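You operate a simulated robot arm through the tools that you are given. There is no shell and no other tool.

Carry out the task below with a simulated two-armed robot. There is one attempt and no reset: what you move stays moved.

TASK
Pick up the cream book with one hand, pass it to the other hand and put it on the low shelf of the camera table. Take the capped black lens from the bed top and leave it on the bench seat. Take the bowl-shaped black barrel and put it on top of the green felt box. Put one of the small elements from the front of the desk on the purple extension ring. Put the blue ring key with white grip on top of the old silver lens on the bed top. Take the blue pad and leave it on the middle shelf of the cleaning table. The order is free. Set down upright: blue pad.

Only the result counts: the job must be done as asked and must still hold three seconds after the hand-in. Knocking over, shifting, dropping, spilling or breaking anything else fails it.

THE ROBOT
Two 7-joint arms with two-finger parallel grippers on one trunk, on a base that moves. Base frame: it is fixed to the floor where the robot stands at the start and does not move with it; the origin is under the middle of the robot, x ahead of it, y to its left, z up. Units: m, degrees, N and s.
The left shoulder is at the start at [0.08, 0.131, 0.947], the right one opposite. With the tool pointing down near the work surface each hand reaches from about 0.1 to 0.78 m from the robot's upright axis, wherever it stands, measured 20 degrees to its own side. Places, roughly: bench seat (24x64 cm) [-4.48, -0.08, 0.6]; blue pad (7x5x7 cm) [-1.9, 1, 0.7]; blue ring key with white grip (8x3x6 cm) [-3.6, 0.8, 0.8]; bowl-shaped black barrel (9x9x5 cm) [-4.4, 0.2, 0.8]; capped black lens (6x6x5 cm) [-5.9, -1.1, 0.5]; cream book (3x17x23 cm) [0.6, 0.1, 0.6]; green felt box [-3.5, -2.25, 0.75]; low shelf of the camera table [-2, -1.9, 0.3]; middle shelf of the cleaning table [-3.1, -1.8, 0.5]; old silver lens (8x8x9 cm) [-6, -0.4, 0.5]; purple extension ring [-6.25, -0.5, 0.5]; small element (3x3x2 cm) [-4, 0.2, 0.7]. Payload 1.57 kg a hand.
Tool frame (each hand has its own): the origin (TCP) lies between the finger pads and is the grasp point; the fingertips stand 0.03 m ahead of it; z points along the fingers, y is the line along which they close. The gripper opens to 0.11 m. The fingers are 0.024 m wide and 0.012 m thick; the gripper's body (0.048 by 0.112 m) begins 0.078 m behind the TCP.
Orientation is that of the tool frame in the base frame, as [roll, pitch, yaw] about the fixed x, y, z axes, in that order (R = Rz(yaw) Ry(pitch) Rx(roll)). With the fingers straight down and closing along the base's y, the tool's x points along the base's -x, its y along +y and its z along -z.

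THE INTERFACE
- The arms move only by the tool send_rows. It takes "left_rows", "right_rows" or both (then of equal length, played together; a hand with none holds still); each is one flat list of numbers, 6 for each row, row after row: the shift along the tool's x, y, z in m, then the turn, a rotation vector about the tool's x, y, z in degrees. In form: [x, y, z, rx, ry, rz, x, y, z, rx, ry, rz, ...]. A call has 1 to 20 rows; each row shifts and turns the commanded pose from where the row before left it, along the tool's axes as they then stand. "left_hand" and "right_hand" are, for a hand that has rows, the opening, from 0 (shut) to 1 (fully open), set as the call begins (left out, the last holds). Each row takes 0.2 s and may step no farther than 0.05 m and 8.6 degrees from the row before; otherwise, or with a gripper value out of range, the whole call is refused. Where a pose cannot be reached the arm comes as near as it can. A force on the tool above 40 N (or 10 N above the force at the start of the call, whichever is more), or a blocked arm, ends the call early, and 0.2 s more pass. Each finger travels about 0.108 m/s and halts on what it meets, pressing with about 42 N; the grip force reading is that of the motor and also rises with nothing between the fingers. The clock runs only during rows and for 0.2 s after the last one: add rows that do not move to give the fingers time. It gives the time, the measured TCP pose, the force on the tool (base axes), the opening and the grip force at its end, in the units of the frame above (readings bear some noise), with the torque about the TCP (base axes, N m) and any sound that the robot's microphone picked up.
- Cameras (640 x 400 px; columns grow to the right, rows downward): "scene" is now at [-0.067, 0.0221, 1.3934]; the picture's right is [0.29, -0.96, 0.00], its down [-0.75, -0.23, -0.62] and it looks along [0.60, 0.18, -0.78] (base axes); focal length 266 px, centre (320, 200). "left" rides on the left gripper at [0.07, -0.016, -0.141] in its tool frame; the picture's right is [0.23, 0.97, 0.00], its down [-0.86, 0.20, -0.48] and it looks along [-0.47, 0.11, 0.88] (tool axes); focal length 222 px, centre (320, 200). "right" rides on the right gripper at [0.07, 0.016, -0.141] in its tool frame; the picture's right is [-0.23, 0.97, 0.00], its down [-0.86, -0.20, -0.48] and it looks along [-0.47, -0.11, 0.88] (tool axes); focal length 222 px, centre (320, 200). There is no depth. A picture from a camera that has moved, and an enlarged one, comes with that camera's place and axes in the base frame and with its lens.
- capture(camera): a new picture of that camera. The clock stands still meanwhile.
- drive_base(legs): drives the robot by 1 to 6 legs, each [ahead, left, turn to the left] in m, m and degrees, along the robot's own axes; the way and the turn of a leg run together, so that a leg with both is an arc; at most 1.5 m and 180 degrees a leg. The arms and the cameras ride along, it lands a little off, and it stops where it bumps. It gives what a move gives.
- pan_tilt(pan, tilt): turns the head with the scene camera to pan (to the left, within 109 degrees either way) and tilt (down, from -29 to 69), counted from straight ahead of the robot. It gives what a move gives.
- close_up(camera, box): a new picture of the part [left, top, right, bottom] of that camera's present view, enlarged. The clock stands still meanwhile.
- finish_job(): hands the job in; it is judged then, once.

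Places have to be worked out from the pictures, the camera data and where the tool is seen. Open the grippers and draw the arms clear of the work before you hand the job in, unless the task says otherwise.

The tools are called after "Request:" as a command line: name --argument value ..., lists and objects as JSON in quotes. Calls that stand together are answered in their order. send_rows: Moves the arms, as the interface text tells. Its arguments: {"type":"object","properties":{"left_rows":{"type":"array","items":{"type":"number"}},"left_hand":{"type":"number"},"right_rows":{"type":"array","items":{"type":"number"}},"right_hand":{"type":"number"}},"required":[]} The other tools are called the same way: drive_base (legs) drives the base; pan_tilt (pan, tilt) turns the head that bears the scene camera; capture (camera) takes a picture; close_up (camera, box) takes an enlarged picture of a part of a camera's view; finish_job () hands the job in.

At the start:

```text
t: 0.0
left_position: [0.5217, 0.2764, 0.8069]
left_tool_rot: [180.0, 0.1, 180.0]
left_force: [-0.6, 0.4, 0.3]
left_moment: [0.04, 0.0, 0.02]
left_opening: 0.1097
left_finger_force: 0.0
right_position: [0.4245, -0.0831, 0.7962]
right_tool_rot: [180.0, 0.0, -180.0]
right_force: [0.0, -0.6, -0.1]
right_moment: [0.0, 0.0, 0.02]
right_opening: 0.1103
right_finger_force: 0.0
robot x, y, heading: [0.0034, -0.0023, 0.1]
head pan, tilt (commanded): [17.0, 51.3]
```

scene: 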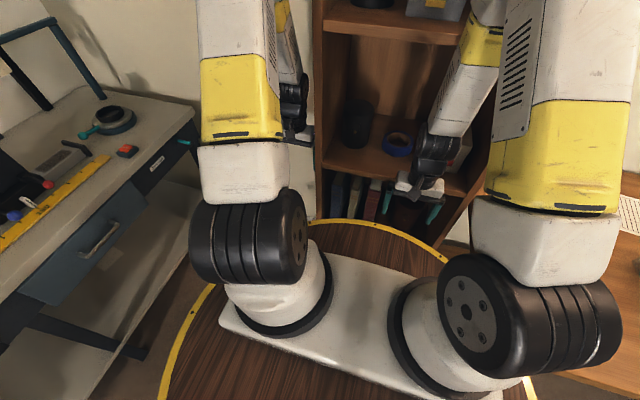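
right: 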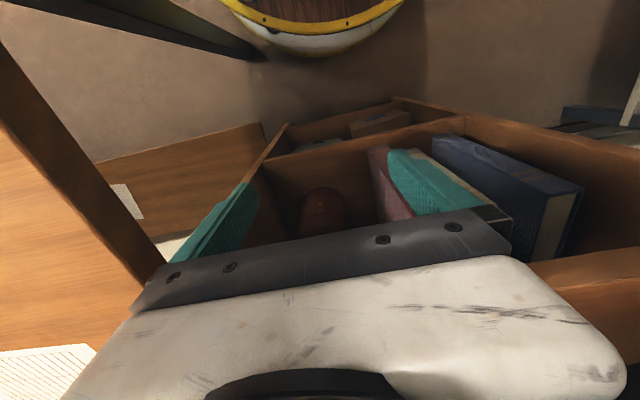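
left: 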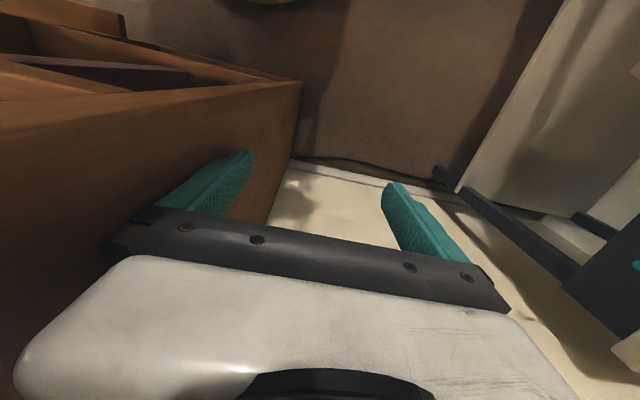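

I start by looking round with the head before moving anything; the first view shows a bookcase right ahead with the arms near it.

Request:
pan_tilt --pan 0 --tilt 40

Request:
capture --camera "scene"

Request:
capture --camera "right"

Request:
capture --camera "left"

```text
t: 0.8
left_position: [0.5216, 0.277, 0.8076]
left_tool_rot: [-179.9, -0.1, 179.9]
left_force: [0.1, 0.0, 0.4]
left_moment: [0.03, -0.03, -0.01]
left_opening: 0.1097
left_finger_force: 0.1
right_position: [0.4251, -0.0821, 0.7957]
right_tool_rot: [180.0, -0.1, 179.9]
right_force: [0.1, -0.7, 0.5]
right_moment: [0.01, 0.0, -0.03]
right_opening: 0.11
right_finger_force: 0.0
robot x, y, heading: [-0.0024, -0.0007, -0.1]
head pan, tilt (commanded): [0.0, 40.0]
```

```text
taken
camera scene: at [-0.0544, 0.0, 1.4093], right [0.0, -1.0, 0.0], down [-0.64, 0.0, -0.77], along [0.77, 0.0, -0.64], focal length 266 px, centre (320, 200)
```

scene: 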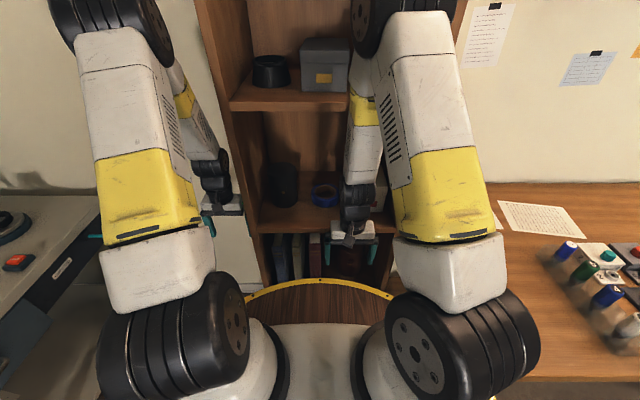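

```text
taken
camera right: at [0.356, -0.066, 0.938], right [0.23, 0.97, 0.0], down [0.86, -0.2, 0.48], along [0.47, -0.11, -0.88], focal length 222 px, centre (320, 200)
```

right: 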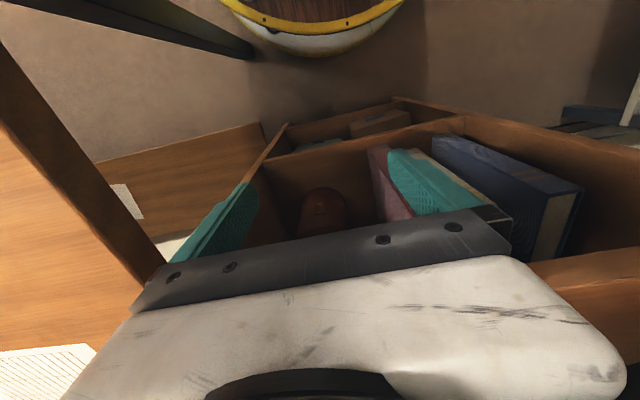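

```text
taken
camera left: at [0.4534, 0.2613, 0.9498], right [-0.23, 0.97, 0.0], down [0.86, 0.2, 0.48], along [0.47, 0.11, -0.88], focal length 222 px, centre (320, 200)
```

left: 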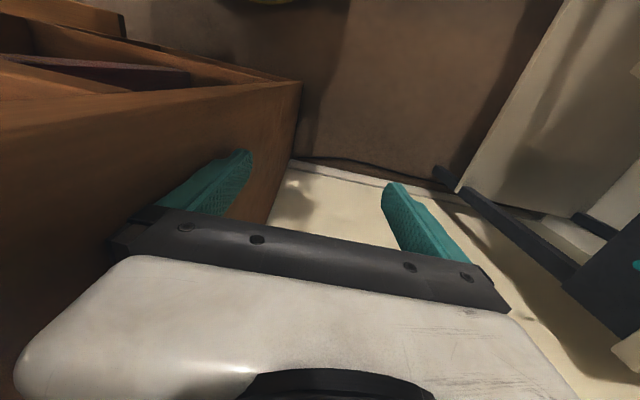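

The bookcase ahead holds books in its lower bay. I enlarge that part to identify the cream book.

Request:
close_up --camera "scene" --box '[230, 130, 400, 290]'

Request:
close_up --camera "right" --box '[240, 80, 640, 300]'

```text
2.50 times, centred on (315, 210) of scene
camera zoom: at [-0.0544, 0.0, 1.4093], right [0.0, -1.0, 0.0], down [-0.64, 0.0, -0.77], along [0.77, 0.0, -0.64], focal length 666 px, centre (332, 175)
```

zoom: 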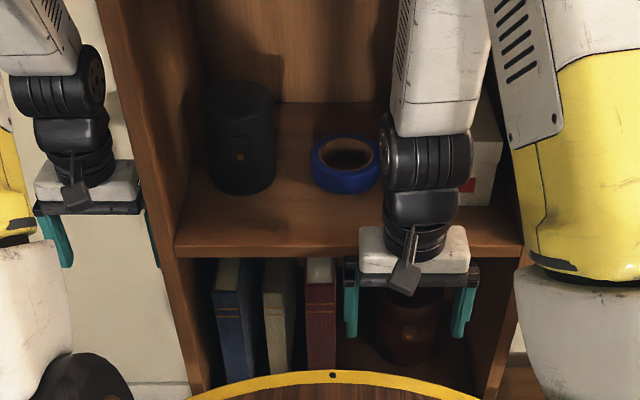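

```text
1.60 times, centred on (440, 190) of right
camera zoom: at [0.356, -0.066, 0.938], right [0.23, 0.97, 0.0], down [0.86, -0.2, 0.48], along [0.47, -0.11, -0.88], focal length 355 px, centre (128, 216)
```

zoom: 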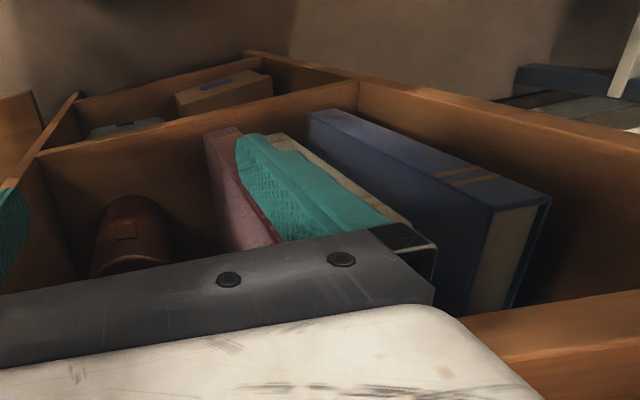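

The cream book stands between the blue and the red one in the lower bay. I look round the room before touching anything.

Request:
pan_tilt --pan 70 --tilt 20

Request:
capture --camera "scene"

Request:
pan_tilt --pan 109 --tilt 20

Request:
capture --camera "scene"

Request:
pan_tilt --pan -70 --tilt 20

Request:
capture --camera "scene"

Request:
pan_tilt --pan -109 --tilt 20

Request:
capture --camera "scene"

```text
t: 2.2
left_position: [0.5221, 0.2781, 0.8074]
left_tool_rot: [-180.0, 0.0, -180.0]
left_force: [0.3, -0.4, 0.0]
left_moment: [0.04, 0.03, 0.01]
left_opening: 0.1097
left_finger_force: 0.1
right_position: [0.4255, -0.0823, 0.7964]
right_tool_rot: [180.0, 0.0, -180.0]
right_force: [-0.3, 0.7, 0.6]
right_moment: [0.01, 0.01, 0.0]
right_opening: 0.1099
right_finger_force: 0.1
robot x, y, heading: [-0.0016, 0.0029, -0.1]
head pan, tilt (commanded): [70.0, 20.0]
```

```text
taken
camera scene: at [-0.1075, 0.0874, 1.4408], right [0.94, -0.34, 0.0], down [-0.12, -0.32, -0.94], along [0.32, 0.88, -0.34], focal length 266 px, centre (320, 200)
```

scene: 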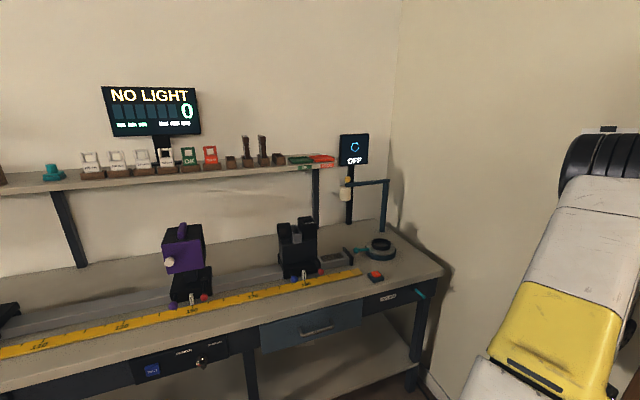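

```text
t: 3.3
left_position: [0.5213, 0.2763, 0.808]
left_tool_rot: [-179.9, 0.0, 180.0]
left_force: [-1.4, 0.1, -1.1]
left_moment: [0.01, 0.02, 0.0]
left_opening: 0.1099
left_finger_force: 0.1
right_position: [0.4249, -0.0839, 0.7969]
right_tool_rot: [-179.9, 0.0, -180.0]
right_force: [0.5, -0.6, -0.2]
right_moment: [0.03, -0.01, 0.0]
right_opening: 0.1101
right_finger_force: 0.1
robot x, y, heading: [0.0007, -0.0014, 0.1]
head pan, tilt (commanded): [108.9, 20.0]
```

```text
taken
camera scene: at [-0.1694, 0.0881, 1.4408], right [0.95, 0.32, 0.0], down [0.11, -0.32, -0.94], along [-0.3, 0.89, -0.34], focal length 266 px, centre (320, 200)
```

scene: 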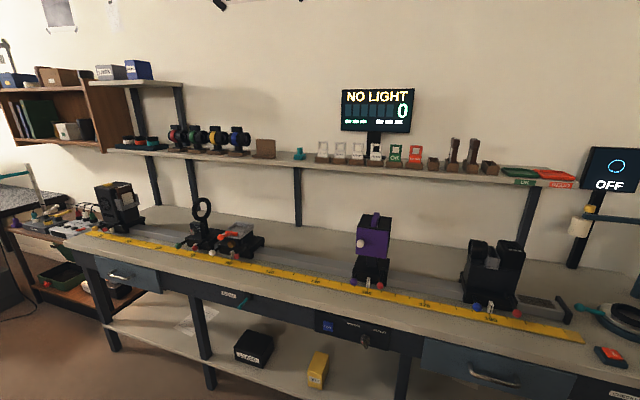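

```text
t: 5.9
left_position: [0.5207, 0.2762, 0.8078]
left_tool_rot: [180.0, 0.0, 180.0]
left_force: [-0.2, 0.6, 0.8]
left_moment: [0.0, 0.0, -0.02]
left_opening: 0.11
left_finger_force: 0.0
right_position: [0.425, -0.0832, 0.7949]
right_tool_rot: [180.0, -0.1, 180.0]
right_force: [0.0, 0.4, -0.1]
right_moment: [0.01, 0.02, 0.01]
right_opening: 0.1099
right_finger_force: 0.1
robot x, y, heading: [-0.0025, 0.0008, 0.1]
head pan, tilt (commanded): [-70.0, 20.0]
```

```text
taken
camera scene: at [-0.1075, -0.0875, 1.4408], right [-0.94, -0.34, 0.0], down [-0.12, 0.32, -0.94], along [0.32, -0.88, -0.34], focal length 266 px, centre (320, 200)
```

scene: 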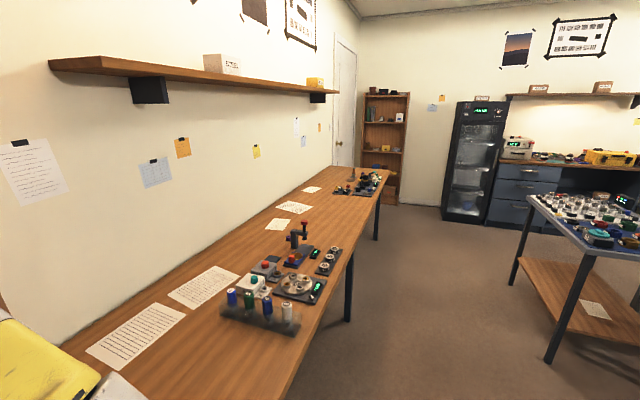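

```text
t: 7.0
left_position: [0.5222, 0.2768, 0.8078]
left_tool_rot: [-180.0, -0.1, 180.0]
left_force: [0.3, 1.1, 0.1]
left_moment: [0.02, 0.0, 0.02]
left_opening: 0.1102
left_finger_force: 0.0
right_position: [0.4252, -0.0827, 0.7947]
right_tool_rot: [-180.0, 0.0, -179.9]
right_force: [-0.2, -0.5, 0.4]
right_moment: [-0.01, -0.01, 0.0]
right_opening: 0.1099
right_finger_force: 0.0
robot x, y, heading: [0.003, 0.0018, -0.2]
head pan, tilt (commanded): [-108.9, 20.0]
```

```text
taken
camera scene: at [-0.1694, -0.0882, 1.4408], right [-0.95, 0.32, 0.0], down [0.11, 0.32, -0.94], along [-0.3, -0.89, -0.34], focal length 266 px, centre (320, 200)
```

scene: 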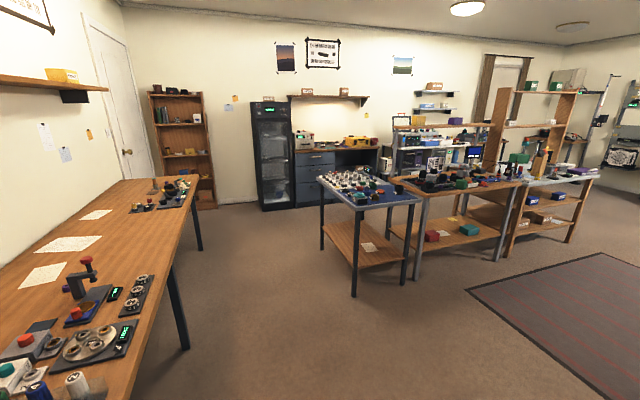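

The room map fits the listed places: the metal-framed second table is the camera table, and the shelf unit beyond it the cleaning table. Now I move the right arm a bit aside to see the books clearly.

Request:
send_rows --right_rows '[0.03, -0.04, 0, 0, 0, 0, 0.03, -0.04, 0, 0, 0, 0, 0.0, -0.04, 0, 0, 0, 0, 0, -0.04, 0, 0, 0, 0]'

Request:
pan_tilt --pan 0 --tilt 52

Request:
close_up --camera "scene" --box '[240, 100, 400, 200]'

```text
t: 7.9
left_position: [0.5214, 0.2806, 0.8071]
left_tool_rot: [180.0, -0.1, -179.8]
left_force: [0.1, -0.9, 0.1]
left_moment: [-0.03, 0.0, 0.02]
left_opening: 0.11
left_finger_force: 0.0
right_position: [0.3645, -0.2068, 0.7971]
right_tool_rot: [179.5, -0.2, -178.9]
right_force: [-1.1, 36.5, 10.2]
right_moment: [-0.65, 0.08, -0.43]
right_opening: 0.0785
right_finger_force: 0.1
robot x, y, heading: [-0.001, -0.0017, -0.1]
head pan, tilt (commanded): [-108.9, 20.0]
stopped in row 4 (right hand): the force on the tool passed its limit at 51 N (the readings are from after the stop); the commanded pose is now the measured one
```

```text
t: 9.8
left_position: [0.5232, 0.2796, 0.8081]
left_tool_rot: [-179.9, 0.0, -179.8]
left_force: [0.0, 0.2, -0.5]
left_moment: [0.02, 0.04, -0.01]
left_opening: 0.1101
left_finger_force: 0.1
right_position: [0.3637, -0.2097, 0.7968]
right_tool_rot: [179.7, -0.2, -179.2]
right_force: [-2.9, 41.7, -1.2]
right_moment: [0.13, 0.02, -0.51]
right_opening: 0.0733
right_finger_force: 0.0
robot x, y, heading: [0.0021, -0.0014, 0.1]
head pan, tilt (commanded): [0.0, 52.0]
```

```text
4.00 times, centred on (320, 150) of scene
camera zoom: at [-0.0644, 0.0015, 1.3925], right [0.0, -1.0, 0.0], down [-0.79, 0.0, -0.62], along [0.62, 0.0, -0.79], focal length 1066 px, centre (320, 400)
```

zoom: 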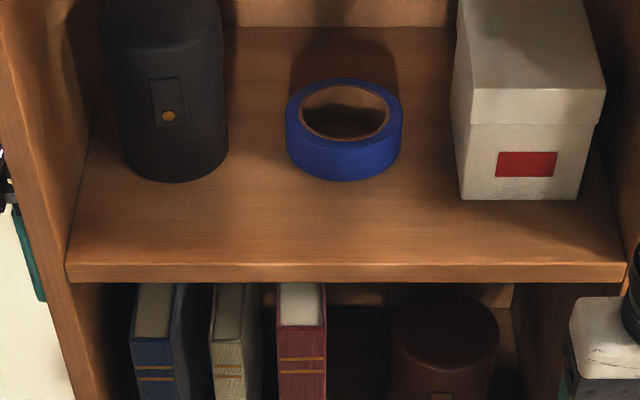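

The right finger met the desk edge at the right; I back off to +y at once to relieve it.

Request:
send_rows --right_rows '[0, 0.03, 0, 0, 0, 0, 0, 0.03, 0, 0, 0, 0]'

Request:
capture --camera "scene"

Request:
close_up --camera "scene" --box '[260, 160, 400, 250]'

```text
t: 10.4
left_position: [0.5216, 0.277, 0.8073]
left_tool_rot: [-180.0, 0.0, -180.0]
left_force: [-1.1, 0.5, -0.6]
left_moment: [0.0, -0.03, 0.02]
left_opening: 0.1102
left_finger_force: 0.1
right_position: [0.3625, -0.1535, 0.7967]
right_tool_rot: [179.6, 0.0, -179.5]
right_force: [-0.3, -0.5, -0.3]
right_moment: [0.04, 0.05, 0.01]
right_opening: 0.1101
right_finger_force: 0.0
robot x, y, heading: [-0.0008, 0.0013, -0.1]
head pan, tilt (commanded): [0.0, 52.0]
```

```text
taken
camera scene: at [-0.0643, -0.0005, 1.3925], right [0.0, -1.0, 0.0], down [-0.79, 0.0, -0.62], along [0.62, 0.0, -0.79], focal length 266 px, centre (320, 200)
```

scene: 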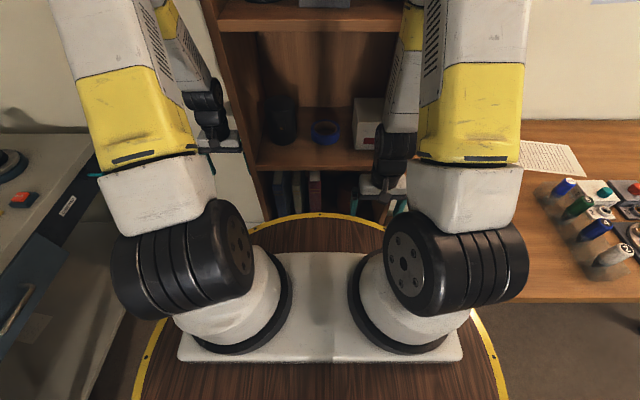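

```text
4.44 times, centred on (330, 205) of scene
camera zoom: at [-0.0643, -0.0005, 1.3925], right [0.0, -1.0, 0.0], down [-0.79, 0.0, -0.62], along [0.62, 0.0, -0.79], focal length 1184 px, centre (276, 178)
```

zoom: 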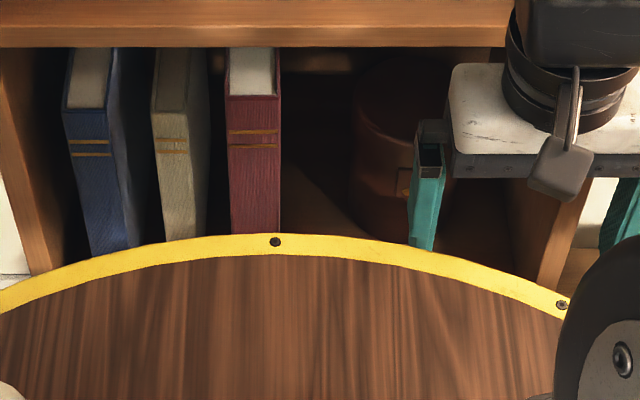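

The cream spine is judged at about x 0.53, y 0.068–0.093, top z 0.715, with about 3 cm gap on each side. I back the base off 0.12 m for arm room in front of the bookcase.

Request:
drive_base --legs '[[-0.12, 0, 0]]'

Request:
close_up --camera "scene" --box '[230, 110, 400, 220]'

Request:
capture --camera "left"

Request:
capture --camera "right"

```text
t: 11.6
left_position: [0.4001, 0.2772, 0.8078]
left_tool_rot: [-180.0, 0.0, -180.0]
left_force: [0.0, -0.1, 0.3]
left_moment: [-0.03, -0.02, 0.01]
left_opening: 0.1099
left_finger_force: 0.0
right_position: [0.2428, -0.1506, 0.7955]
right_tool_rot: [179.5, -0.2, -179.4]
right_force: [1.1, 1.5, 0.0]
right_moment: [-0.05, -0.01, 0.02]
right_opening: 0.1098
right_finger_force: 0.1
robot x, y, heading: [-0.1217, -0.0004, -0.1]
head pan, tilt (commanded): [0.0, 52.0]
```

```text
3.64 times, centred on (315, 165) of scene
camera zoom: at [-0.1852, 0.0001, 1.3925], right [0.0, -1.0, 0.0], down [-0.79, 0.0, -0.62], along [0.62, 0.0, -0.79], focal length 969 px, centre (338, 327)
```

zoom: 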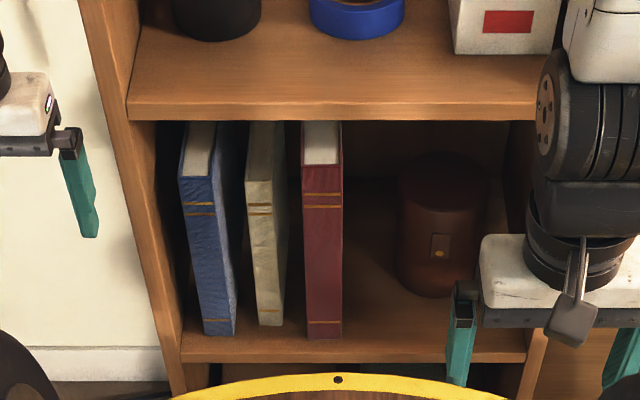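

```text
taken
camera left: at [0.3324, 0.2618, 0.9498], right [-0.23, 0.97, 0.0], down [0.85, 0.2, 0.48], along [0.47, 0.11, -0.88], focal length 222 px, centre (320, 200)
```

left: 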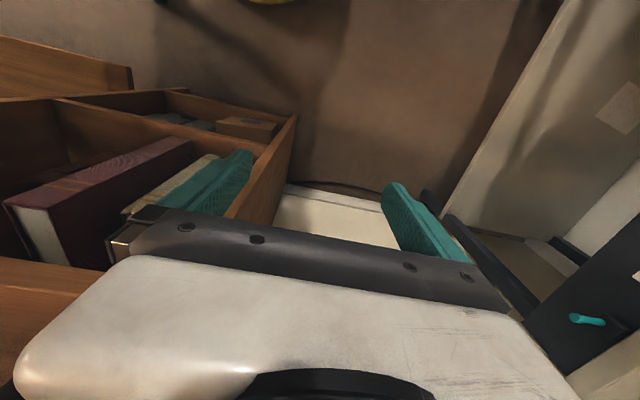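

```text
taken
camera right: at [0.1735, -0.1359, 0.9384], right [0.22, 0.98, 0.01], down [0.86, -0.19, 0.47], along [0.46, -0.1, -0.88], focal length 222 px, centre (320, 200)
```

right: 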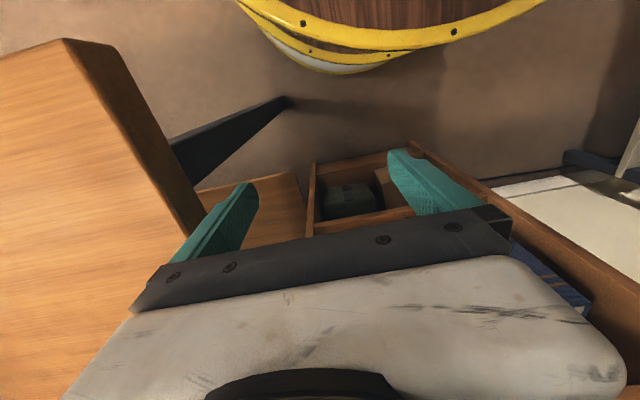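

Two viewpoints agree: cream spine at x≈0.52, y 0.064–0.091, z 0.498–0.728. I enlarge further to check the book's yaw and the gaps.

Request:
close_up --camera "scene" --box '[270, 130, 334, 170]'

Request:
close_up --camera "scene" --box '[270, 165, 334, 205]'

```text
10.00 times, centred on (302, 150) of scene
camera zoom: at [-0.1852, 0.0001, 1.3925], right [0.0, -1.0, 0.0], down [-0.79, 0.0, -0.62], along [0.62, 0.0, -0.79], focal length 2664 px, centre (500, 700)
```

zoom: 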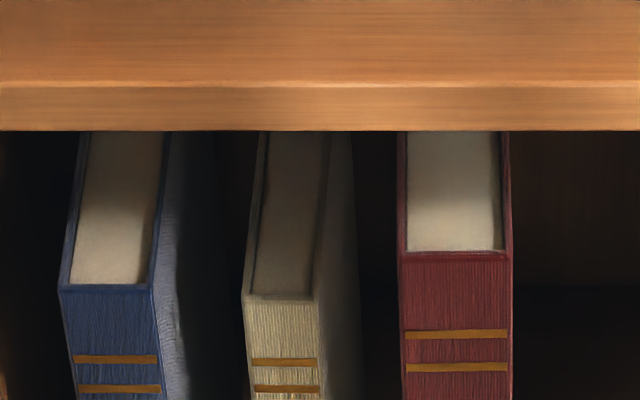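

```text
10.00 times, centred on (302, 185) of scene
camera zoom: at [-0.1852, 0.0001, 1.3925], right [0.0, -1.0, 0.0], down [-0.79, 0.0, -0.62], along [0.62, 0.0, -0.79], focal length 2664 px, centre (500, 350)
```

zoom: 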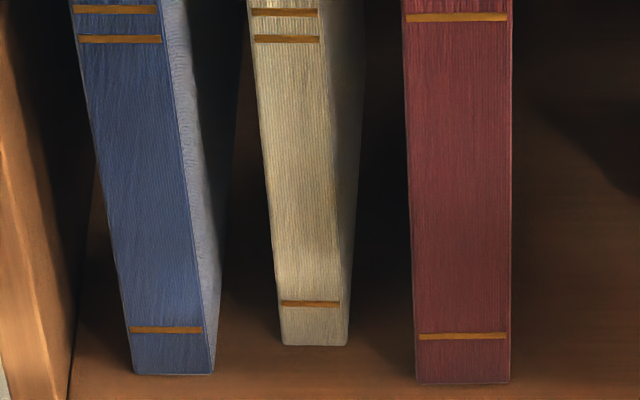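

Gaps of about 29–30 mm either side of the cream book, centre y 0.0788, no real yaw. I now swing the left hand in free space from pointing down to pointing ahead (+x), half way first.

Request:
send_rows --left_rows '[0, 0, 0, 0, -8.2, 0, 0, 0, 0, 0, -8.2, 0, 0, 0, 0, 0, -8.2, 0, 0, 0, 0, 0, -8.2, 0, 0, 0, 0, 0, -8.2, 0, 0, 0, 0, 0, -8.2, 0]'

Request:
capture --camera "scene"

```text
t: 13.0
left_position: [0.4005, 0.2769, 0.8071]
left_tool_rot: [180.0, 49.3, -180.0]
left_force: [-0.7, -0.5, 0.4]
left_moment: [0.01, 0.0, -0.03]
left_opening: 0.1099
left_finger_force: 0.1
right_position: [0.2422, -0.1515, 0.7954]
right_tool_rot: [179.7, -0.4, -179.4]
right_force: [0.3, -0.7, 0.0]
right_moment: [-0.03, -0.01, -0.04]
right_opening: 0.11
right_finger_force: 0.1
robot x, y, heading: [-0.1202, -0.0007, -0.0]
head pan, tilt (commanded): [0.0, 52.0]
```

```text
taken
camera scene: at [-0.1853, -0.0001, 1.3925], right [0.0, -1.0, 0.0], down [-0.79, 0.0, -0.62], along [0.62, 0.0, -0.79], focal length 266 px, centre (320, 200)
```

scene: 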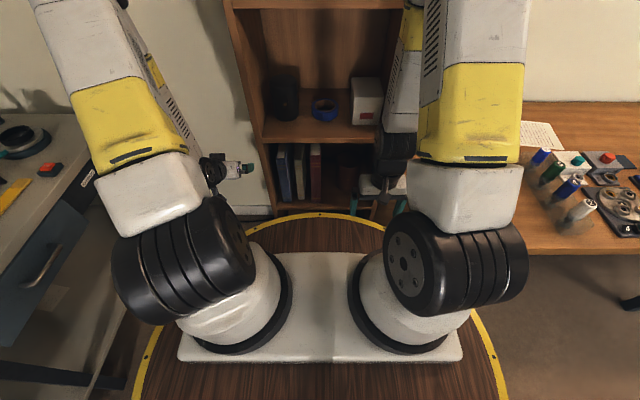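

The turn goes well, the pose stays put. I finish the turn to horizontal and then lower to about z 0.62 (tool x points down then).

Request:
send_rows --left_rows '[0, 0, 0, 0, -8.2, 0, 0, 0, 0, 0, -8.2, 0, 0, 0, 0, 0, -8.2, 0, 0, 0, 0, 0, -8.2, 0, 0, 0, 0, 0, -7.9, 0, 0.03, 0, 0, 0, 0, 0, 0.04, 0, 0, 0, 0, 0, 0.04, 0, 0, 0, 0, 0, 0.04, 0, 0, 0, 0, 0, 0.04, 0, 0, 0, 0, 0]'

Request:
capture --camera "scene"

Request:
capture --camera "left"

```text
t: 15.2
left_position: [0.4007, 0.2768, 0.6179]
left_tool_rot: [176.9, 89.8, 177.0]
left_force: [0.1, 0.1, -0.9]
left_moment: [0.02, -0.01, -0.01]
left_opening: 0.1102
left_finger_force: 0.0
right_position: [0.2428, -0.1516, 0.7956]
right_tool_rot: [179.6, -0.1, -179.4]
right_force: [0.0, -0.5, 1.2]
right_moment: [0.02, -0.01, 0.02]
right_opening: 0.1101
right_finger_force: 0.2
robot x, y, heading: [-0.1175, -0.001, 0.1]
head pan, tilt (commanded): [0.0, 52.0]
```

```text
taken
camera scene: at [-0.1853, 0.0001, 1.3925], right [0.0, -1.0, 0.0], down [-0.79, 0.0, -0.62], along [0.62, 0.0, -0.79], focal length 266 px, centre (320, 200)
```

scene: 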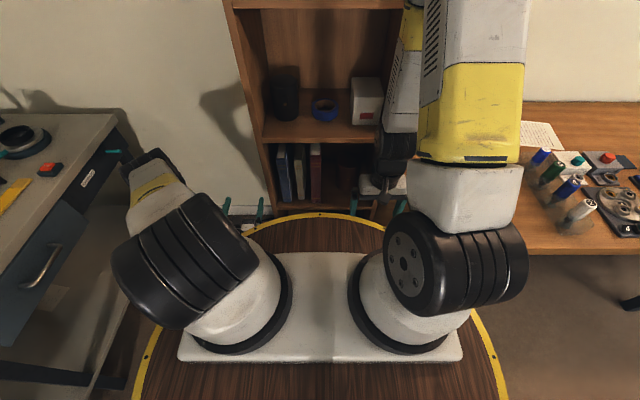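

```text
taken
camera left: at [0.2601, 0.2621, 0.5493], right [0.0, 0.97, -0.23], down [-0.48, 0.2, 0.86], along [0.88, 0.11, 0.47], focal length 222 px, centre (320, 200)
```

left: 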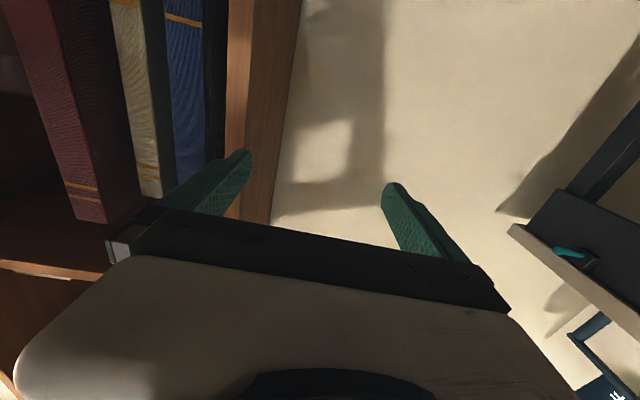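

The hand now points ahead at z 0.618. I narrow the fingers to about 43 mm and slide it sideways to y≈0.079 in front of the cream spine, staying outside the bookcase.

Request:
send_rows --left_rows '[0, -0.04, 0, 0, 0, 0, 0, -0.04, 0, 0, 0, 0, 0, -0.04, 0, 0, 0, 0, 0, -0.04, 0, 0, 0, 0, 0, -0.038, 0, 0, 0, 0, 0.013, 0, 0, 0, 0, 0]' --left_hand 0.39

Request:
capture --camera "left"

Request:
capture --camera "scene"

```text
t: 16.6
left_position: [0.4153, 0.0865, 0.61]
left_tool_rot: [25.6, 88.2, 26.3]
left_force: [-0.3, 0.1, 0.2]
left_moment: [-0.04, 0.03, 0.02]
left_opening: 0.0431
left_finger_force: 0.1
right_position: [0.2435, -0.1493, 0.7951]
right_tool_rot: [179.7, -0.4, -179.4]
right_force: [-0.5, 0.1, -0.6]
right_moment: [0.0, 0.0, -0.02]
right_opening: 0.1103
right_finger_force: 0.1
robot x, y, heading: [-0.1198, -0.0021, 0.0]
head pan, tilt (commanded): [0.0, 52.0]
```

```text
taken
camera left: at [0.2778, 0.071, 0.5376], right [-0.01, 0.98, -0.21], down [-0.5, 0.18, 0.84], along [0.86, 0.11, 0.49], focal length 222 px, centre (320, 200)
```

left: 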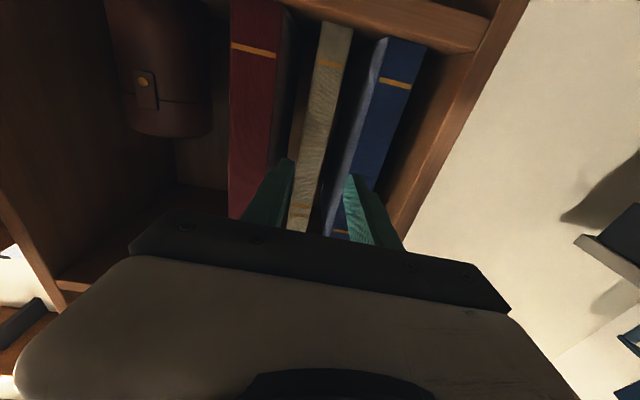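

```text
taken
camera scene: at [-0.182, 0.002, 1.3927], right [0.0, -1.0, 0.0], down [-0.79, 0.0, -0.61], along [0.61, 0.0, -0.79], focal length 266 px, centre (320, 200)
```

scene: 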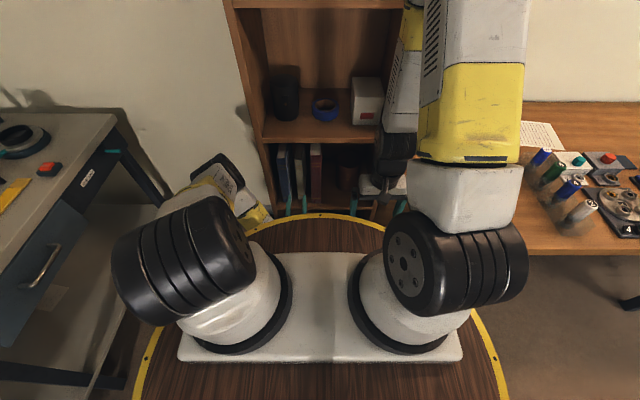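

The arm comes out slightly off (y 0.0865, x 0.415), likely cramped near the trunk. I advance 4 cm, still short of the spines, and check again.

Request:
send_rows --left_rows '[0, 0, 0.02, 0, 0, 0, 0, 0, 0.02, 0, 0, 0, 0, 0, 0, 0, 0, 0]'

Request:
capture --camera "left"

Request:
close_up --camera "scene" --box '[260, 140, 340, 220]'

```text
t: 17.4
left_position: [0.4402, 0.078, 0.6029]
left_tool_rot: [-152.0, 89.8, -152.1]
left_force: [1.2, 0.2, 0.5]
left_moment: [0.01, 0.01, 0.0]
left_opening: 0.0429
left_finger_force: 0.1
right_position: [0.2432, -0.1509, 0.7958]
right_tool_rot: [179.6, -0.2, -179.4]
right_force: [0.3, -0.7, 0.0]
right_moment: [0.01, 0.03, 0.01]
right_opening: 0.11
right_finger_force: 0.1
robot x, y, heading: [-0.1224, -0.0008, 0.0]
head pan, tilt (commanded): [0.0, 52.0]
```

```text
taken
camera left: at [0.2992, 0.0628, 0.5357], right [0.0, 0.97, -0.23], down [-0.48, 0.2, 0.86], along [0.88, 0.11, 0.46], focal length 222 px, centre (320, 200)
```

left: 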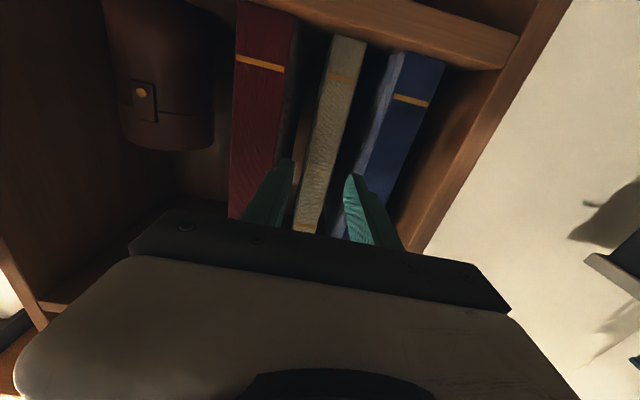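

```text
5.00 times, centred on (300, 180) of scene
camera zoom: at [-0.1853, 0.0001, 1.3925], right [0.0, -1.0, 0.0], down [-0.79, 0.0, -0.62], along [0.62, 0.0, -0.79], focal length 1332 px, centre (420, 300)
```

zoom: 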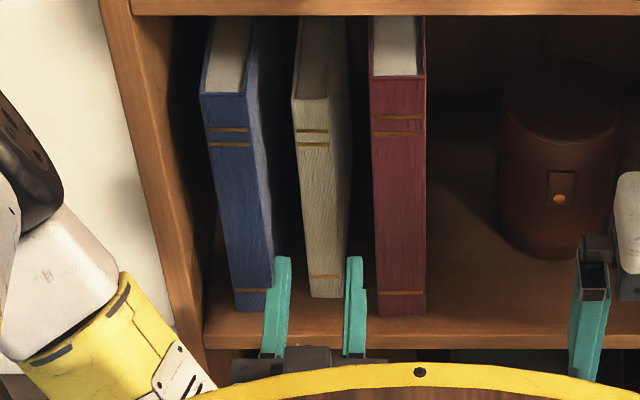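

Pose is now exact (0.440, 0.078, 0.603) and the fingers straddle the cream spine symmetrically. I advance 6.5 cm so the tips enter both gaps, then check.

Request:
send_rows --left_rows '[0, 0.0008, 0.02, 0, 0, 0, 0, 0, 0.02, 0, 0, 0, 0, 0, 0.02, 0, 0, 0, 0, 0, 0.005, 0, 0, 0]'

Request:
close_up --camera "scene" --box '[260, 140, 340, 220]'

Request:
capture --camera "left"

```text
t: 18.4
left_position: [0.5064, 0.0791, 0.6039]
left_tool_rot: [-170.6, 89.9, -170.6]
left_force: [0.7, 0.4, -0.2]
left_moment: [0.02, 0.01, 0.01]
left_opening: 0.0432
left_finger_force: 0.0
right_position: [0.2425, -0.1511, 0.7955]
right_tool_rot: [179.5, -0.2, -179.4]
right_force: [0.7, 0.3, 0.3]
right_moment: [-0.01, 0.0, 0.03]
right_opening: 0.1104
right_finger_force: 0.0
robot x, y, heading: [-0.1203, -0.0003, 0.2]
head pan, tilt (commanded): [0.0, 52.0]
```

```text
5.00 times, centred on (300, 180) of scene
camera zoom: at [-0.1852, 0.0001, 1.3925], right [0.0, -1.0, 0.0], down [-0.79, 0.0, -0.62], along [0.62, 0.0, -0.79], focal length 1332 px, centre (420, 300)
```

zoom: 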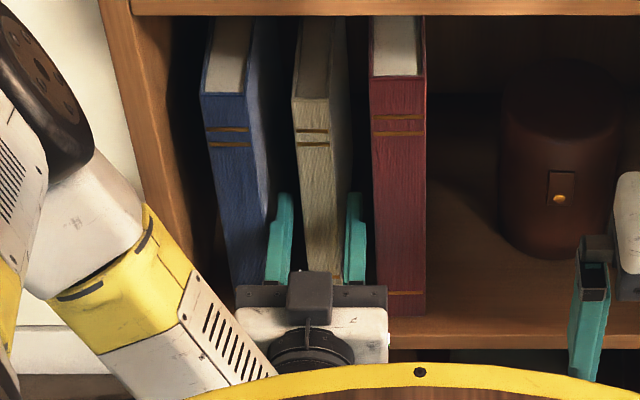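

```text
taken
camera left: at [0.3657, 0.0648, 0.5357], right [0.0, 0.97, -0.23], down [-0.48, 0.2, 0.86], along [0.88, 0.11, 0.46], focal length 222 px, centre (320, 200)
```

left: 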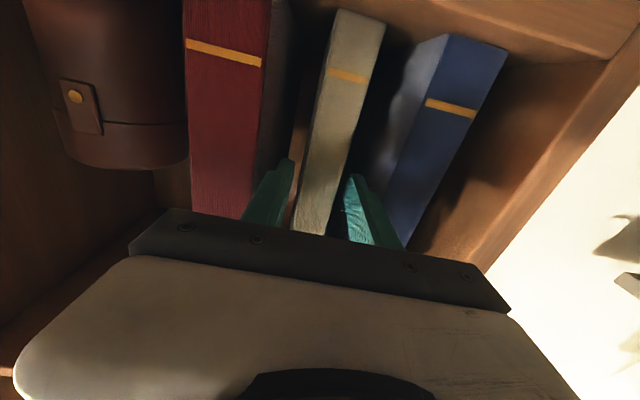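

Both tips sit in the gaps with clearance. I go in 5.5 cm more and close on the book.

Request:
send_rows --left_rows '[0, 0, 0.02, 0, 0, 0, 0, 0, 0.02, 0, 0, 0, 0, 0, 0.015, 0, 0, 0]'

Request:
send_rows --left_rows '[0, 0, 0, 0, 0, 0, 0, 0, 0, 0, 0, 0, 0, 0, 0, 0, 0, 0, 0, 0, 0, 0, 0, 0]' --left_hand 0.0

Request:
close_up --camera "scene" --box '[260, 140, 340, 220]'

```text
t: 19.2
left_position: [0.5609, 0.0803, 0.6046]
left_tool_rot: [175.9, 89.9, 175.9]
left_force: [0.3, -0.1, 0.1]
left_moment: [0.0, 0.02, 0.03]
left_opening: 0.0431
left_finger_force: 0.0
right_position: [0.2419, -0.1488, 0.7964]
right_tool_rot: [179.6, -0.2, -179.5]
right_force: [0.1, -0.4, 0.3]
right_moment: [-0.01, -0.01, 0.03]
right_opening: 0.1099
right_finger_force: 0.0
robot x, y, heading: [-0.1231, 0.0009, 0.0]
head pan, tilt (commanded): [0.0, 52.0]
```

```text
t: 20.2
left_position: [0.5614, 0.0795, 0.6046]
left_tool_rot: [-179.5, 89.8, -179.3]
left_force: [2.9, -1.7, 0.4]
left_moment: [-0.1, 0.29, 0.0]
left_opening: 0.0279
left_finger_force: 38.3
right_position: [0.2418, -0.1508, 0.7957]
right_tool_rot: [179.6, -0.2, -179.4]
right_force: [0.0, 0.4, -0.6]
right_moment: [0.02, 0.03, 0.01]
right_opening: 0.1099
right_finger_force: 0.2
robot x, y, heading: [-0.1234, 0.0009, -0.4]
head pan, tilt (commanded): [0.0, 52.0]
```

```text
5.00 times, centred on (300, 180) of scene
camera zoom: at [-0.1851, 0.0001, 1.3925], right [0.0, -1.0, 0.0], down [-0.79, 0.0, -0.62], along [0.62, 0.0, -0.79], focal length 1332 px, centre (420, 300)
```

zoom: 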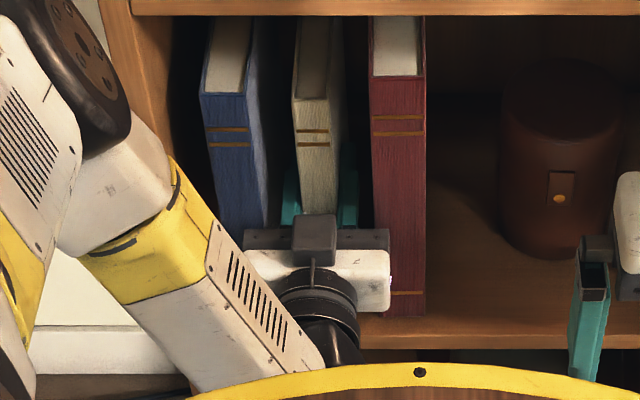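

The book is held (opening 27.9 mm, 38 N). I lift it 1.5 cm off the shelf.

Request:
send_rows --left_rows '[-0.008, 0, 0, 0, 0, 0, -0.007, 0, 0, 0, 0, 0, 0, 0, 0, 0, 0, 0]'

Request:
close_up --camera "scene" --box '[260, 140, 340, 220]'

```text
t: 21.0
left_position: [0.5606, 0.079, 0.618]
left_tool_rot: [174.9, 89.8, 174.9]
left_force: [0.7, 0.5, -6.9]
left_moment: [0.01, 0.23, -0.02]
left_opening: 0.0279
left_finger_force: 38.8
right_position: [0.2424, -0.1508, 0.7962]
right_tool_rot: [179.5, -0.1, -179.4]
right_force: [-0.7, 0.0, 0.5]
right_moment: [0.0, 0.01, 0.0]
right_opening: 0.1099
right_finger_force: 0.1
robot x, y, heading: [-0.1227, 0.0014, 0.1]
head pan, tilt (commanded): [0.0, 52.0]
```

```text
5.00 times, centred on (300, 180) of scene
camera zoom: at [-0.185, 0.0001, 1.3925], right [0.0, -1.0, 0.0], down [-0.79, 0.0, -0.62], along [0.62, 0.0, -0.79], focal length 1332 px, centre (420, 300)
```

zoom: 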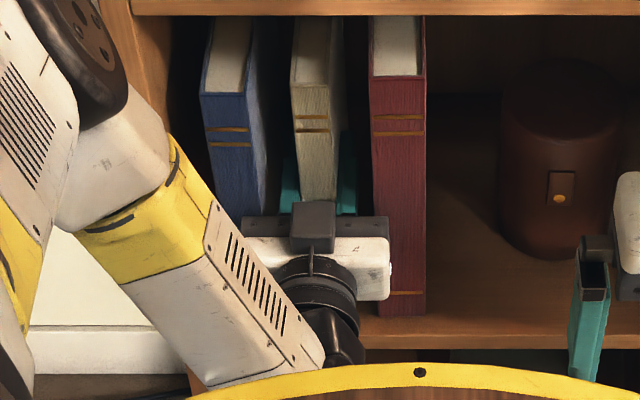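

The book carries about 7 N and is free of the shelf. I drive the base straight back 0.40 m to draw it out.

Request:
drive_base --legs '[[-0.2, 0, 0], [-0.2, 0, 0]]'

Request:
capture --camera "scene"

```text
t: 23.8
left_position: [0.1614, 0.0807, 0.6187]
left_tool_rot: [176.5, 89.8, 176.6]
left_force: [-0.7, 0.2, -6.9]
left_moment: [0.02, 0.25, 0.02]
left_opening: 0.028
left_finger_force: 38.2
right_position: [-0.1562, -0.152, 0.7962]
right_tool_rot: [179.6, -0.2, -179.3]
right_force: [0.1, 0.4, -0.2]
right_moment: [0.0, -0.01, 0.01]
right_opening: 0.1101
right_finger_force: 0.0
robot x, y, heading: [-0.5178, -0.0023, -0.0]
head pan, tilt (commanded): [0.0, 52.0]
```

```text
taken
camera scene: at [-0.5838, -0.0005, 1.3925], right [0.0, -1.0, 0.0], down [-0.79, 0.0, -0.62], along [0.62, 0.0, -0.79], focal length 266 px, centre (320, 200)
```

scene: 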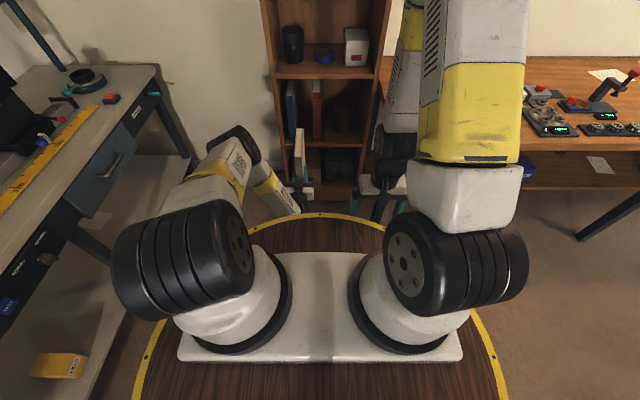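

The book is clear of the bookcase and the neighbours stand as before. I draw the left hand in a little and bring the right hand above the book's top edge, staying high.

Request:
send_rows --left_rows '[0, -0.01, -0.04, 0, 0, 0, 0, -0.01, -0.04, 0, 0, 0, 0, 0, 0, 0, 0, 0, 0, 0, 0, 0, 0, 0]' --right_rows '[0, 0, -0.04, 0, 0, 0, 0, 0, -0.04, 0, 0, 0, 0, 0, -0.02, 0, 0, 0, 0, 0, 0, 0, 0, 0]'

Request:
send_rows --right_rows '[-0.0358, 0.0266, 0, 0, 0, 0, -0.0358, 0.0266, 0, 0, 0, 0, -0.0358, 0.0266, 0, 0, 0, 0, -0.0358, 0.0266, 0, 0, 0, 0, -0.0358, 0.0266, 0, 0, 0, 0, -0.0358, 0.0266, 0, 0, 0, 0, -0.0358, 0.0266, 0, 0, 0, 0, -0.0358, 0.0266, 0, 0, 0, 0, 0, 0, 0, 0, 0, 0]' --right_hand 0.7

Request:
capture --camera "scene"

Request:
capture --camera "right"

```text
t: 24.8
left_position: [0.082, 0.0598, 0.6183]
left_tool_rot: [173.4, 89.9, 173.5]
left_force: [-0.1, -0.1, -6.4]
left_moment: [0.03, 0.27, 0.01]
left_opening: 0.028
left_finger_force: 38.0
right_position: [-0.152, -0.1523, 0.8958]
right_tool_rot: [179.5, -0.2, -179.3]
right_force: [0.9, -0.8, 0.0]
right_moment: [0.03, -0.01, -0.01]
right_opening: 0.1102
right_finger_force: 0.1
right hand out of reach, approached as far as the arm can: row 1
robot x, y, heading: [-0.5174, 0.0018, 0.3]
head pan, tilt (commanded): [0.0, 52.0]
```

```text
t: 26.8
left_position: [0.0811, 0.0605, 0.6193]
left_tool_rot: [176.2, 90.0, 176.4]
left_force: [-0.4, -0.1, -7.1]
left_moment: [0.0, 0.26, -0.02]
left_opening: 0.0277
left_finger_force: 38.3
right_position: [0.133, 0.0658, 0.897]
right_tool_rot: [179.6, -0.2, -179.3]
right_force: [0.2, -0.1, 0.7]
right_moment: [0.02, -0.01, -0.03]
right_opening: 0.0771
right_finger_force: 0.0
robot x, y, heading: [-0.5209, -0.0035, -0.0]
head pan, tilt (commanded): [0.0, 52.0]
```

```text
taken
camera scene: at [-0.5839, -0.0005, 1.3925], right [0.0, -1.0, 0.0], down [-0.79, 0.0, -0.62], along [0.62, 0.0, -0.79], focal length 266 px, centre (320, 200)
```

scene: 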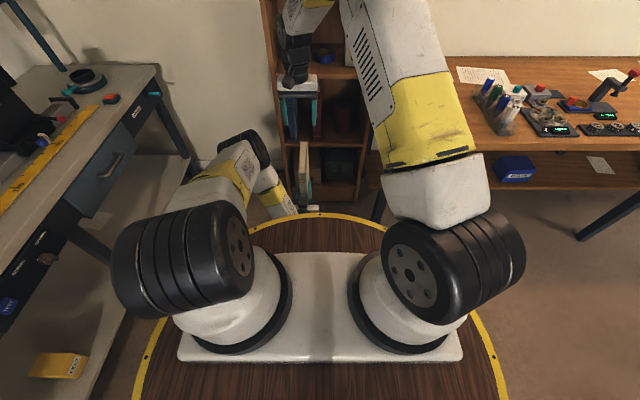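

```text
taken
camera right: at [0.0638, 0.0804, 1.0394], right [0.21, 0.98, 0.01], down [0.86, -0.19, 0.47], along [0.46, -0.1, -0.88], focal length 222 px, centre (320, 200)
```

right: 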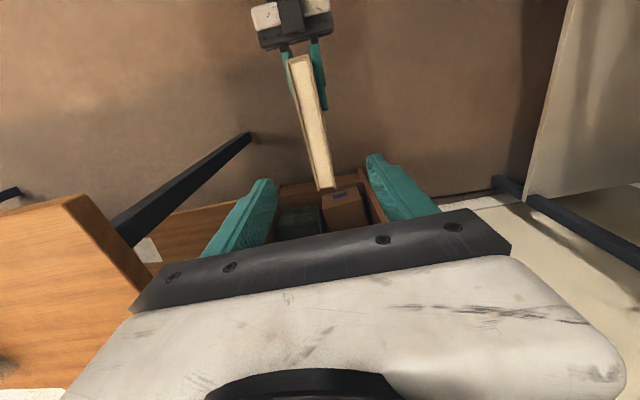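

The right camera shows the book top centred under the hand (centre about x 0.12, y 0.061). I lower the right hand over the top edge to z≈0.69.

Request:
send_rows --right_rows '[0.005, -0.0045, 0.04, 0, 0, 0, 0, 0, 0.04, 0, 0, 0, 0, 0, 0.04, 0, 0, 0, 0, 0, 0.04, 0, 0, 0, 0, 0, 0.04, 0, 0, 0, 0, 0, 0.005, 0, 0, 0, 0, 0, 0, 0, 0, 0]'

Request:
capture --camera "right"

Request:
close_up --camera "scene" --box '[240, 40, 400, 220]'

```text
t: 28.4
left_position: [0.082, 0.0611, 0.6193]
left_tool_rot: [176.4, 89.9, 176.8]
left_force: [1.0, -0.5, -7.6]
left_moment: [0.01, 0.25, 0.04]
left_opening: 0.0279
left_finger_force: 38.6
right_position: [0.1275, 0.0609, 0.6906]
right_tool_rot: [179.6, -0.3, -179.2]
right_force: [0.3, -0.3, 0.3]
right_moment: [0.0, 0.01, 0.04]
right_opening: 0.0771
right_finger_force: 0.1
robot x, y, heading: [-0.5209, 0.0005, 0.3]
head pan, tilt (commanded): [0.0, 52.0]
```

```text
taken
camera right: at [0.0579, 0.0764, 0.8332], right [0.21, 0.98, 0.01], down [0.86, -0.19, 0.47], along [0.46, -0.1, -0.88], focal length 222 px, centre (320, 200)
```

right: 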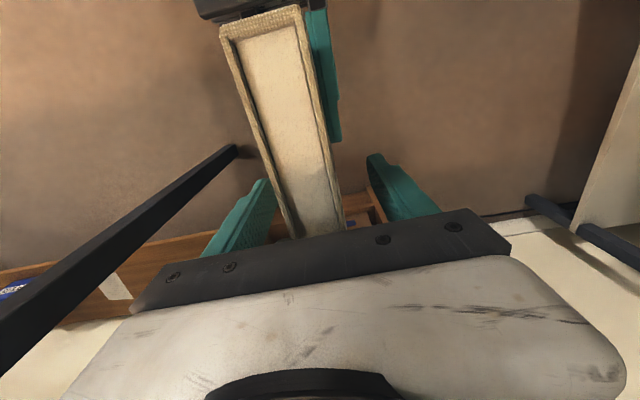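

```text
2.22 times, centred on (320, 130) of scene
camera zoom: at [-0.5838, -0.0004, 1.3925], right [0.0, -1.0, 0.0], down [-0.79, 0.0, -0.62], along [0.62, 0.0, -0.79], focal length 592 px, centre (320, 356)
```

zoom: 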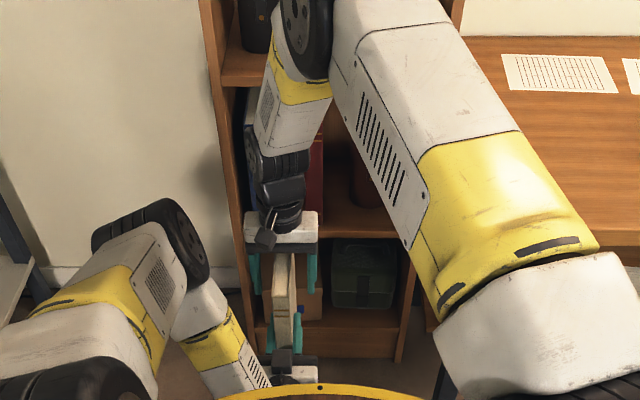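

The right fingers straddle the top edge evenly. I close the right hand on it.

Request:
send_rows --right_rows '[0, 0, 0, 0, 0, 0, 0, 0, 0, 0, 0, 0, 0, 0, 0, 0, 0, 0, 0, 0, 0, 0, 0, 0, 0, 0, 0, 0, 0, 0]' --right_hand 0.0

```text
t: 29.6
left_position: [0.0823, 0.0612, 0.6196]
left_tool_rot: [164.2, 89.9, 164.4]
left_force: [-1.2, -0.1, -4.7]
left_moment: [1.14, 0.11, 0.92]
left_opening: 0.028
left_finger_force: 37.8
right_position: [0.1273, 0.0614, 0.6905]
right_tool_rot: [179.6, -0.2, -179.2]
right_force: [0.8, 0.3, -1.1]
right_moment: [-1.09, 0.01, -0.9]
right_opening: 0.0281
right_finger_force: 38.2
robot x, y, heading: [-0.5172, -0.0007, -0.1]
head pan, tilt (commanded): [0.0, 52.0]
```

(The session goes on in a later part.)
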